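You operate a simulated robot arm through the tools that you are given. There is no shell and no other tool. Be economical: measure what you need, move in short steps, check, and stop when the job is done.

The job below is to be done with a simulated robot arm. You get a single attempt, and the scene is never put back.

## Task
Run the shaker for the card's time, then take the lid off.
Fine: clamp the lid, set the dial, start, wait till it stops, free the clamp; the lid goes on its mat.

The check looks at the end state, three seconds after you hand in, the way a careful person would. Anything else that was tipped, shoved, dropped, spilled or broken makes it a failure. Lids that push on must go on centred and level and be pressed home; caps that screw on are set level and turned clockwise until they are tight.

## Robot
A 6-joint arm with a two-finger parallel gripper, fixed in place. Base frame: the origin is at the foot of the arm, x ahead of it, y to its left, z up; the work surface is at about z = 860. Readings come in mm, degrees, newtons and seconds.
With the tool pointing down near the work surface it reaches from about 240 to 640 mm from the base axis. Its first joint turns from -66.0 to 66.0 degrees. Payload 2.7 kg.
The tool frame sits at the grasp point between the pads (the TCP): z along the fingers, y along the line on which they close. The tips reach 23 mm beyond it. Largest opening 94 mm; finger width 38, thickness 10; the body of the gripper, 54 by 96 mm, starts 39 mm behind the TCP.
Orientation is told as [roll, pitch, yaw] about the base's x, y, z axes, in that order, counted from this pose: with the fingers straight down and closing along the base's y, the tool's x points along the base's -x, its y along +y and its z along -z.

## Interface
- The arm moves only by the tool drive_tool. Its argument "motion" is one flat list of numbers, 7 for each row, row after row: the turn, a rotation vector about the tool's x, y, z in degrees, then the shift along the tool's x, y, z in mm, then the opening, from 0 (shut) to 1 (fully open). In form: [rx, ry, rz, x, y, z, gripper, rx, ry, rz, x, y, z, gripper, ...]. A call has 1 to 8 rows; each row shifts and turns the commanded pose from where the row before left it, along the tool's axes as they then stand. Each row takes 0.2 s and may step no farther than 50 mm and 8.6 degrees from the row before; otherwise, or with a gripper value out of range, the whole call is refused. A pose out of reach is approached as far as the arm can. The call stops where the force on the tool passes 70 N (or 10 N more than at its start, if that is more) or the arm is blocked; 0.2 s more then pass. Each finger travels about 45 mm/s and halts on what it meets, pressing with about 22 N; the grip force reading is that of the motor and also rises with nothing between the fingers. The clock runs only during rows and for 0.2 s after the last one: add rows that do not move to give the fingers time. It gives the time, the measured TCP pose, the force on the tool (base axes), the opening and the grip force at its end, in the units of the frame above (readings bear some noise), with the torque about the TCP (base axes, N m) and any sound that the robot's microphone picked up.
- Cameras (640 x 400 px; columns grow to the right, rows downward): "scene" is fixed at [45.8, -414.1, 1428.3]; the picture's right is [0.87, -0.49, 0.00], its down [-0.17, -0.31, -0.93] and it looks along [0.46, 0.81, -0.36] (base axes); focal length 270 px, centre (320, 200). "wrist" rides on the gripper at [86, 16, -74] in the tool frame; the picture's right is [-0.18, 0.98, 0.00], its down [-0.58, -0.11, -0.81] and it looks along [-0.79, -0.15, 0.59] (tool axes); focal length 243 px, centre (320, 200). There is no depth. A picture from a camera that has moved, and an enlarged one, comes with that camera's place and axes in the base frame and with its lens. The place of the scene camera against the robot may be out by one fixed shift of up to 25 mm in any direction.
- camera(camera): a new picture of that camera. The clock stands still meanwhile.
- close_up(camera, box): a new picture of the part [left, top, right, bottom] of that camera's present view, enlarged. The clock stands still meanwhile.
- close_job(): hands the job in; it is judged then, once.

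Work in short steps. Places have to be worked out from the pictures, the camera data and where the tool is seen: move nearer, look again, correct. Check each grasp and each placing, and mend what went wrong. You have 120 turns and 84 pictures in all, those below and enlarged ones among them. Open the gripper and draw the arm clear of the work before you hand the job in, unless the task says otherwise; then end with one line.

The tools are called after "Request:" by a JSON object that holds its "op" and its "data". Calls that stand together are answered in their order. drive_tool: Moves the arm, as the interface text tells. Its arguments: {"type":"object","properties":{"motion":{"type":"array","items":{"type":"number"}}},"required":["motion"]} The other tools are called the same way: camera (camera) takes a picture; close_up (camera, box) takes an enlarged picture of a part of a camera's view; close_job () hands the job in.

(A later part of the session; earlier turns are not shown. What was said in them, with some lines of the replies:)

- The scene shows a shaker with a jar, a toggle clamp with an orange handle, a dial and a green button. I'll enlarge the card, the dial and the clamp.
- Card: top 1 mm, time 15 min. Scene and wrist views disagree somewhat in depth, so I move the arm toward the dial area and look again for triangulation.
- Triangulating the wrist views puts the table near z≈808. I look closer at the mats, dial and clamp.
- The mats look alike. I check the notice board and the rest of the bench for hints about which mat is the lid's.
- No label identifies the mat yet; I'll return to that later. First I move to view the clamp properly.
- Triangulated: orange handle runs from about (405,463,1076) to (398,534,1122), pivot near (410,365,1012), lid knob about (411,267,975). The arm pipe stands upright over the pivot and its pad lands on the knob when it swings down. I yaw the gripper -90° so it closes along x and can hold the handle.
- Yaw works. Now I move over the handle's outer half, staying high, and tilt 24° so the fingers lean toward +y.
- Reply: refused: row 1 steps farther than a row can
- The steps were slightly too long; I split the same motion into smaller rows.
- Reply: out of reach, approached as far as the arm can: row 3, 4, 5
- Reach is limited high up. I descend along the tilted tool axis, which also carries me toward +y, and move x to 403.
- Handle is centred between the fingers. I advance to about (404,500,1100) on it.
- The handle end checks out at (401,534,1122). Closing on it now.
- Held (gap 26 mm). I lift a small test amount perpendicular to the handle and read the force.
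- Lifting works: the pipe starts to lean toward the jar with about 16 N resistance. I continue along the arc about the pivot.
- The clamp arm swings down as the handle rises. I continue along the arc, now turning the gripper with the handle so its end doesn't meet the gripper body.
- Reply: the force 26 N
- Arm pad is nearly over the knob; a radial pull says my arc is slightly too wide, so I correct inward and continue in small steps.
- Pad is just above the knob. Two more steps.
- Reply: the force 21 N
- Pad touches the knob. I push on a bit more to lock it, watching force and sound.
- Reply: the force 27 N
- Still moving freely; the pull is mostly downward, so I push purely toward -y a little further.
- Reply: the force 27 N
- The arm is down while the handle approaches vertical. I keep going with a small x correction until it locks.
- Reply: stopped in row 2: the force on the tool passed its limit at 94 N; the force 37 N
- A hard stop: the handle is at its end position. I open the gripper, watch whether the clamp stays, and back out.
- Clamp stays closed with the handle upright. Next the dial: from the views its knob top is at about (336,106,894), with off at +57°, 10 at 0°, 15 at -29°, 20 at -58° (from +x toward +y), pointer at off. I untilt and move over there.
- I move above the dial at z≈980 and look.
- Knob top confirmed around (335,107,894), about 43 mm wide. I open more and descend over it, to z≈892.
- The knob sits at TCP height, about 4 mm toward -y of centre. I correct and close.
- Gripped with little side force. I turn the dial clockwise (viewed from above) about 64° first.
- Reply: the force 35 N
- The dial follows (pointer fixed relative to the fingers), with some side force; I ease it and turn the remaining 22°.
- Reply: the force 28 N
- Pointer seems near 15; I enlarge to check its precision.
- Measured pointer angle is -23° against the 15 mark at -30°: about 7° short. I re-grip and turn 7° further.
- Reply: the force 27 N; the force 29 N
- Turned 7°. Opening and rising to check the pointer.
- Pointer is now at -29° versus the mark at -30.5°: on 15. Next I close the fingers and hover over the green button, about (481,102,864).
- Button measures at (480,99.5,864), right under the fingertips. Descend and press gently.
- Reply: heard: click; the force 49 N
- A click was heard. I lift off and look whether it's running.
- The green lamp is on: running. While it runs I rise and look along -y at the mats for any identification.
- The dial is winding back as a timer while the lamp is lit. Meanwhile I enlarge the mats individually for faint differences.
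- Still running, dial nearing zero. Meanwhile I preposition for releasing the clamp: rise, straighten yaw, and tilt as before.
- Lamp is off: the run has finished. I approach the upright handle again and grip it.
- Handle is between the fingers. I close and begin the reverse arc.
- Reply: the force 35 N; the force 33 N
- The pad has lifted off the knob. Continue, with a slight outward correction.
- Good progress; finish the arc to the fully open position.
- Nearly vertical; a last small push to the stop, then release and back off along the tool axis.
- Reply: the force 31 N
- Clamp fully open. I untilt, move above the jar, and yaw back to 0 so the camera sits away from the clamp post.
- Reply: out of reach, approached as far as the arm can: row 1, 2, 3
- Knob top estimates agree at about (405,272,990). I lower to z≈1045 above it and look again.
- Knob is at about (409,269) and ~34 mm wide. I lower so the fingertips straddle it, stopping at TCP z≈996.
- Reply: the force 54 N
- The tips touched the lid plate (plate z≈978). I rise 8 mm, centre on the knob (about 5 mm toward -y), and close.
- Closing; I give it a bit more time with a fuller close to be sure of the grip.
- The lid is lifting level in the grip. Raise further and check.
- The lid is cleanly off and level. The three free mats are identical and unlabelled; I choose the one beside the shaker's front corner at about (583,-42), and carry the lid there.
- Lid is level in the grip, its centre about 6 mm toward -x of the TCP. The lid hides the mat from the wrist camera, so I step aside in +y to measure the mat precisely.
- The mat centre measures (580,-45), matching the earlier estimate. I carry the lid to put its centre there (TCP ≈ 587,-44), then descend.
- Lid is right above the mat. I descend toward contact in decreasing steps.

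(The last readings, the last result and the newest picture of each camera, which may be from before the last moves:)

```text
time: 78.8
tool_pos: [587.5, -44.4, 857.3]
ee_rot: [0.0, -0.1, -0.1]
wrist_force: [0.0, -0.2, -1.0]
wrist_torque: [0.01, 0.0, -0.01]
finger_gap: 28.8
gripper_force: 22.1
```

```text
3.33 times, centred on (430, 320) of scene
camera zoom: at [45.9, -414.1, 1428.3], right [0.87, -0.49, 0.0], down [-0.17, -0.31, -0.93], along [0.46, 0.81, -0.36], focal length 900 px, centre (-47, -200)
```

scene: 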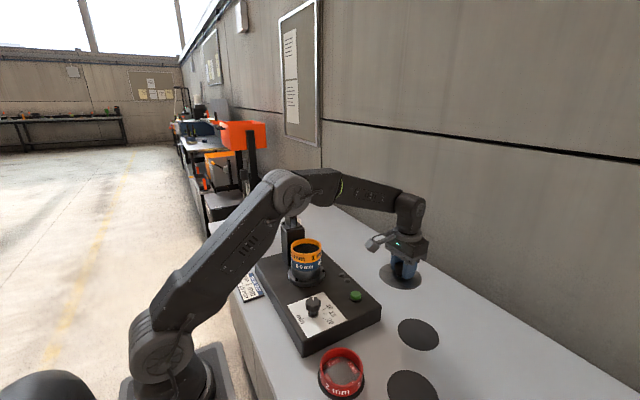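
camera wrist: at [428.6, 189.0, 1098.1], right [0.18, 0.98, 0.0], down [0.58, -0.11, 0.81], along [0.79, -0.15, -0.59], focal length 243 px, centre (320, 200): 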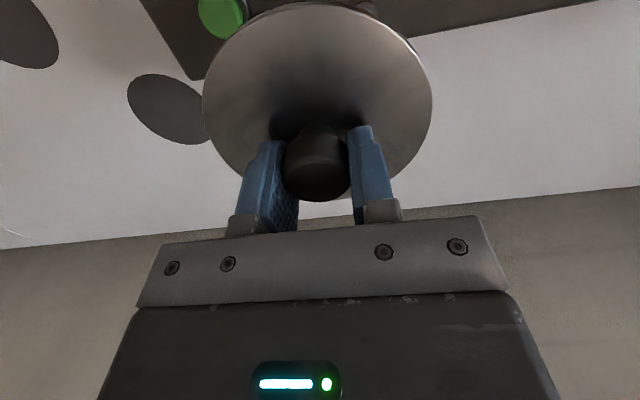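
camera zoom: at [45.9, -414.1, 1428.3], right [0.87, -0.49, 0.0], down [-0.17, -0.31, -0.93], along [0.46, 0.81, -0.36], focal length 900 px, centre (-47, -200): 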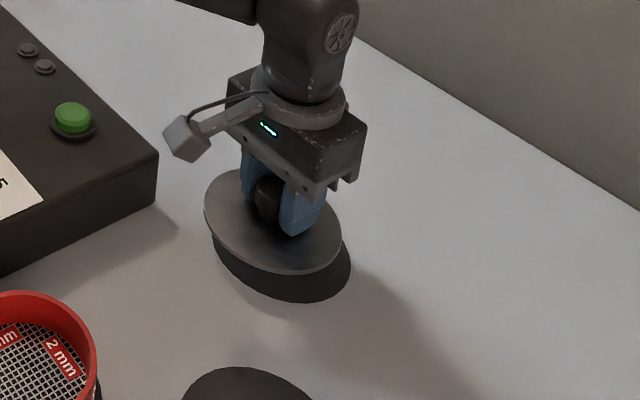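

Comparing lid and mat outlines, the lid would land roughly 10 mm short along the picture's right direction. I shift (+9,-4) and lower a bit, then check both views.

Request:
{"op": "drive_tool", "data": {"motion": [0, 0, 0, -9, -4, 0, 0.05, 0, 0, 0, 0, 0, 10, 0.05, 0, 0, 0, 0, 0, 0, 0.05]}}

Request:
{"op": "close_up", "data": {"camera": "scene", "box": [370, 280, 470, 360]}}

Request:
{"op": "camera", "data": {"camera": "wrist"}}

```text
time: 79.6
tool_pos: [596.6, -50.0, 847.4]
ee_rot: [0.1, -0.1, 0.0]
wrist_force: [0.1, 0.4, -0.8]
wrist_torque: [0.01, -0.01, 0.02]
finger_gap: 29.1
gripper_force: 22.3
```

```text
5.00 times, centred on (420, 320) of scene
camera zoom: at [45.9, -414.1, 1428.3], right [0.87, -0.49, 0.0], down [-0.17, -0.31, -0.93], along [0.46, 0.81, -0.36], focal length 1351 px, centre (-180, -400)
```

zoom: 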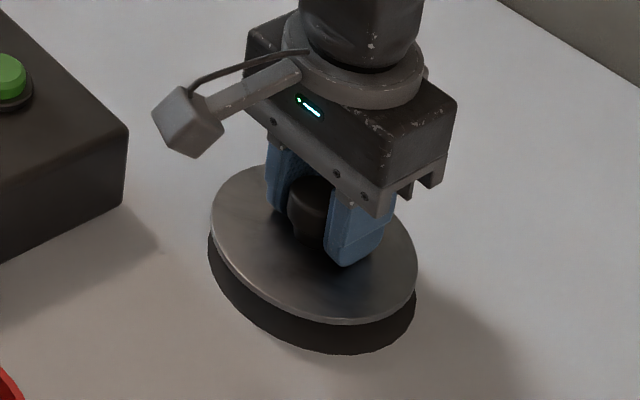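

```text
6 pictures are left
camera wrist: at [510.4, -32.1, 921.4], right [0.18, 0.98, 0.0], down [0.58, -0.11, 0.81], along [0.79, -0.15, -0.59], focal length 243 px, centre (320, 200)
```

wrist: 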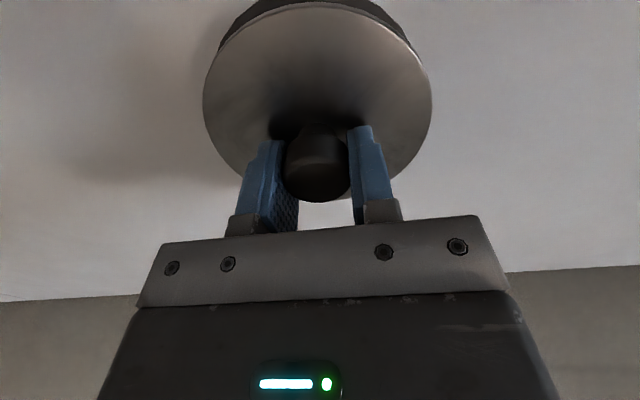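

Wrist-view circle fit puts the mat centre at (589,-49) and the lid centre at about (590,-51): well aligned. Lower to contact in small steps.

Request:
{"op": "drive_tool", "data": {"motion": [0, 0, 0, 0, 1, 3, 0.05, 0, 0, 0, 0, 0, 3, 0.05, 0, 0, 0, 0, 0, 2, 0.05, 0, 0, 0, 0, 0, 0, 0.05]}}

```text
time: 80.6
tool_pos: [595.5, -49.0, 838.6]
ee_rot: [0.0, -0.1, 0.1]
wrist_force: [0.6, 0.0, -1.4]
wrist_torque: [0.05, -0.03, -0.02]
finger_gap: 28.8
gripper_force: 22.0
```

No contact yet; continue.

Request:
{"op": "drive_tool", "data": {"motion": [0, 0, 0, 0, 0, 2, 0.05, 0, 0, 0, 0, 0, 2, 0.05, 0, 0, 0, 0, 0, 0, 0.05]}}

Request:
{"op": "close_up", "data": {"camera": "scene", "box": [370, 280, 470, 360]}}

```text
time: 81.4
tool_pos: [595.6, -48.5, 835.8]
ee_rot: [0.0, -0.1, 0.0]
wrist_force: [-0.6, 0.2, -0.9]
wrist_torque: [0.02, 0.03, -0.02]
finger_gap: 29.2
gripper_force: 22.0
```

```text
5.00 times, centred on (420, 320) of scene
camera zoom: at [45.9, -414.1, 1428.3], right [0.87, -0.49, 0.0], down [-0.17, -0.31, -0.93], along [0.46, 0.81, -0.36], focal length 1351 px, centre (-180, -400)
```

zoom: 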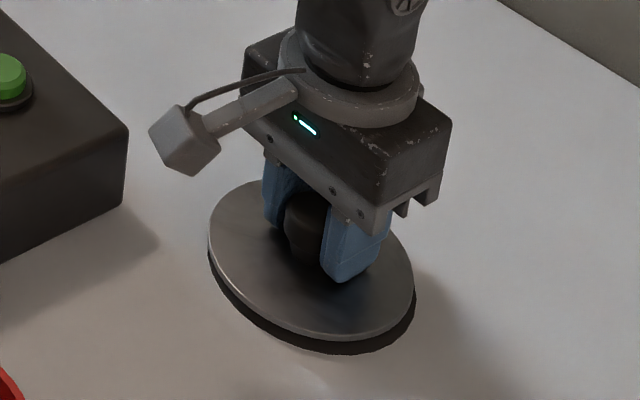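

Still about 10 mm to go visually; continue down in 2 mm steps watching force.

Request:
{"op": "drive_tool", "data": {"motion": [0, 0, 0, 0, 0, 2, 0.05, 0, 0, 0, 0, 0, 2, 0.05, 0, 0, 0, 0, 0, 0, 0.05]}}

Request:
{"op": "drive_tool", "data": {"motion": [0, 0, 0, 0, 0, 1.5, 0.05, 0, 0, 0, 0, 0, 1.5, 0.05, 0, 0, 0, 0, 0, 0, 0.05]}}

```text
time: 82.2
tool_pos: [595.9, -48.6, 835.4]
ee_rot: [0.0, -0.4, 0.0]
wrist_force: [-11.5, -0.1, 31.5]
wrist_torque: [0.03, 0.89, 0.0]
finger_gap: 28.8
gripper_force: 21.7
```

```text
time: 83.0
tool_pos: [596.7, -47.8, 834.4]
ee_rot: [0.0, -0.5, 0.0]
wrist_force: [-12.2, 1.2, 47.3]
wrist_torque: [-0.05, 1.41, -0.04]
finger_gap: 29.1
gripper_force: 21.7
```

Contact at TCP z≈835.5. I relieve the pressing force and check the outline from the wrist camera before letting go.

Request:
{"op": "drive_tool", "data": {"motion": [0, 0, 0, 0, 0, -5, 0.05, 0, 0, 0, 0, 0, 0, 0.05]}}

Request:
{"op": "close_up", "data": {"camera": "wrist", "box": [180, 0, 460, 220]}}

```text
time: 83.6
tool_pos: [596.3, -47.6, 835.8]
ee_rot: [0.0, -0.4, 0.1]
wrist_force: [6.8, -0.9, 16.9]
wrist_torque: [-0.07, -0.17, 0.01]
finger_gap: 28.9
gripper_force: 21.5
```

```text
1.82 times, centred on (320, 110) of wrist
camera zoom: at [510.6, -31.4, 908.2], right [0.18, 0.98, 0.0], down [0.57, -0.11, 0.81], along [0.8, -0.15, -0.58], focal length 441 px, centre (320, 364)
```

zoom: 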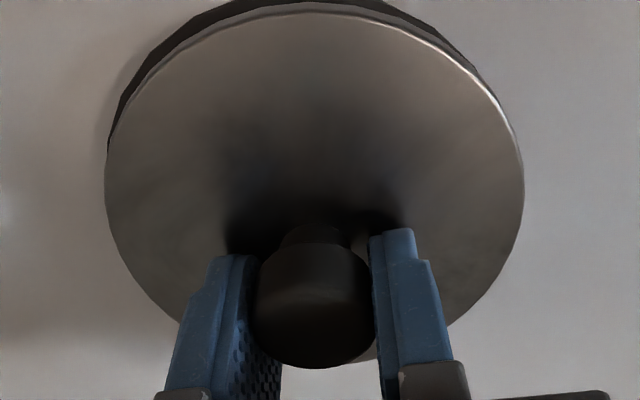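

Circle fits give mat centre (586.8,-47.5) and lid centre (586.7,-47.3): aligned. I open the fingers and rise straight up.

Request:
{"op": "drive_tool", "data": {"motion": [0, 0, 0, 0, 0, 0, 0.35, 0, 0, 0, 0, 0, 0, 0.5, 0, 0, 0, 0, 0, 0, 0.6, 0, 0, 0, 0, 0, 0, 0.6, 0, 0, 0, 0, 0, -15, 0.6, 0, 0, 0, 0, 0, -30, 0.6, 0, 0, 0, 0, 0, -45, 0.6, 0, 0, 0, 0, 0, -45, 0.6]}}

Request:
{"op": "drive_tool", "data": {"motion": [0, 0, 0, 40, 0, -20, 0.6, 0, 0, 0, 40, 0, -20, 0.6, 0, 0, 0, 40, 0, -20, 0.6, 0, 0, 0, 40, 0, -10, 0.6, 0, 0, 0, 30, 0, 0, 0.6, 0, 0, 0, 0, 0, 0, 0.6]}}

Request:
{"op": "close_up", "data": {"camera": "scene", "box": [370, 280, 470, 360]}}

Request:
{"op": "camera", "data": {"camera": "scene"}}

```text
time: 85.4
tool_pos: [593.3, -48.6, 967.9]
ee_rot: [0.1, 0.1, 0.0]
wrist_force: [-0.5, 0.7, 0.5]
wrist_torque: [0.0, -0.02, 0.02]
finger_gap: 56.7
gripper_force: 0.0
```

```text
time: 86.8
tool_pos: [403.4, -49.8, 1040.2]
ee_rot: [0.0, -0.1, 0.0]
wrist_force: [0.1, -0.3, 0.3]
wrist_torque: [0.02, -0.04, -0.01]
finger_gap: 56.4
gripper_force: 0.0
```

```text
5.00 times, centred on (420, 320) of scene
camera zoom: at [45.8, -414.1, 1428.3], right [0.87, -0.49, 0.0], down [-0.17, -0.31, -0.93], along [0.46, 0.81, -0.36], focal length 1351 px, centre (-180, -400)
```

zoom: 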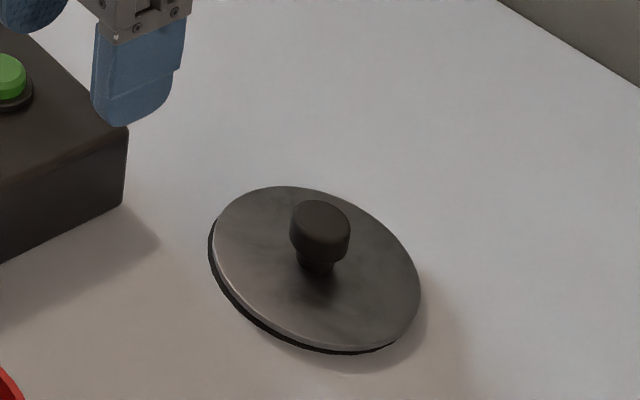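

```text
2 pictures are left
```

scene: 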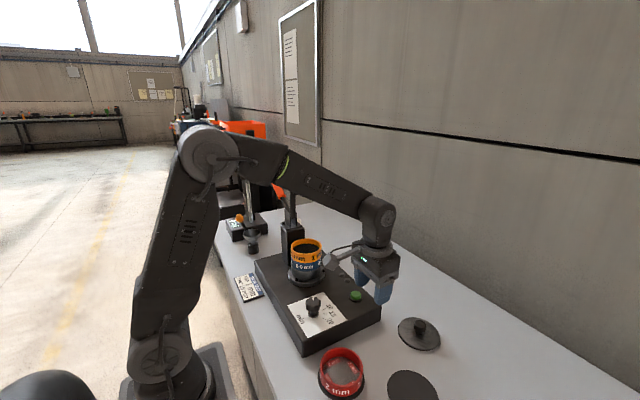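

The lid lies flat and centred on its mat, the clamp is open, the shaker has stopped, and the arm is clear. Handing in.

Request:
{"op": "close_job", "data": {}}

```text
The job is handed in.
```

The shaker ran the card's 15 min with the lid clamped; after it stopped I opened the clamp and set the lid flat and centred on a mat. The three free mats are identical and unlabelled, so I chose the one beside the shaker's corner without confirming it is the lid's own.
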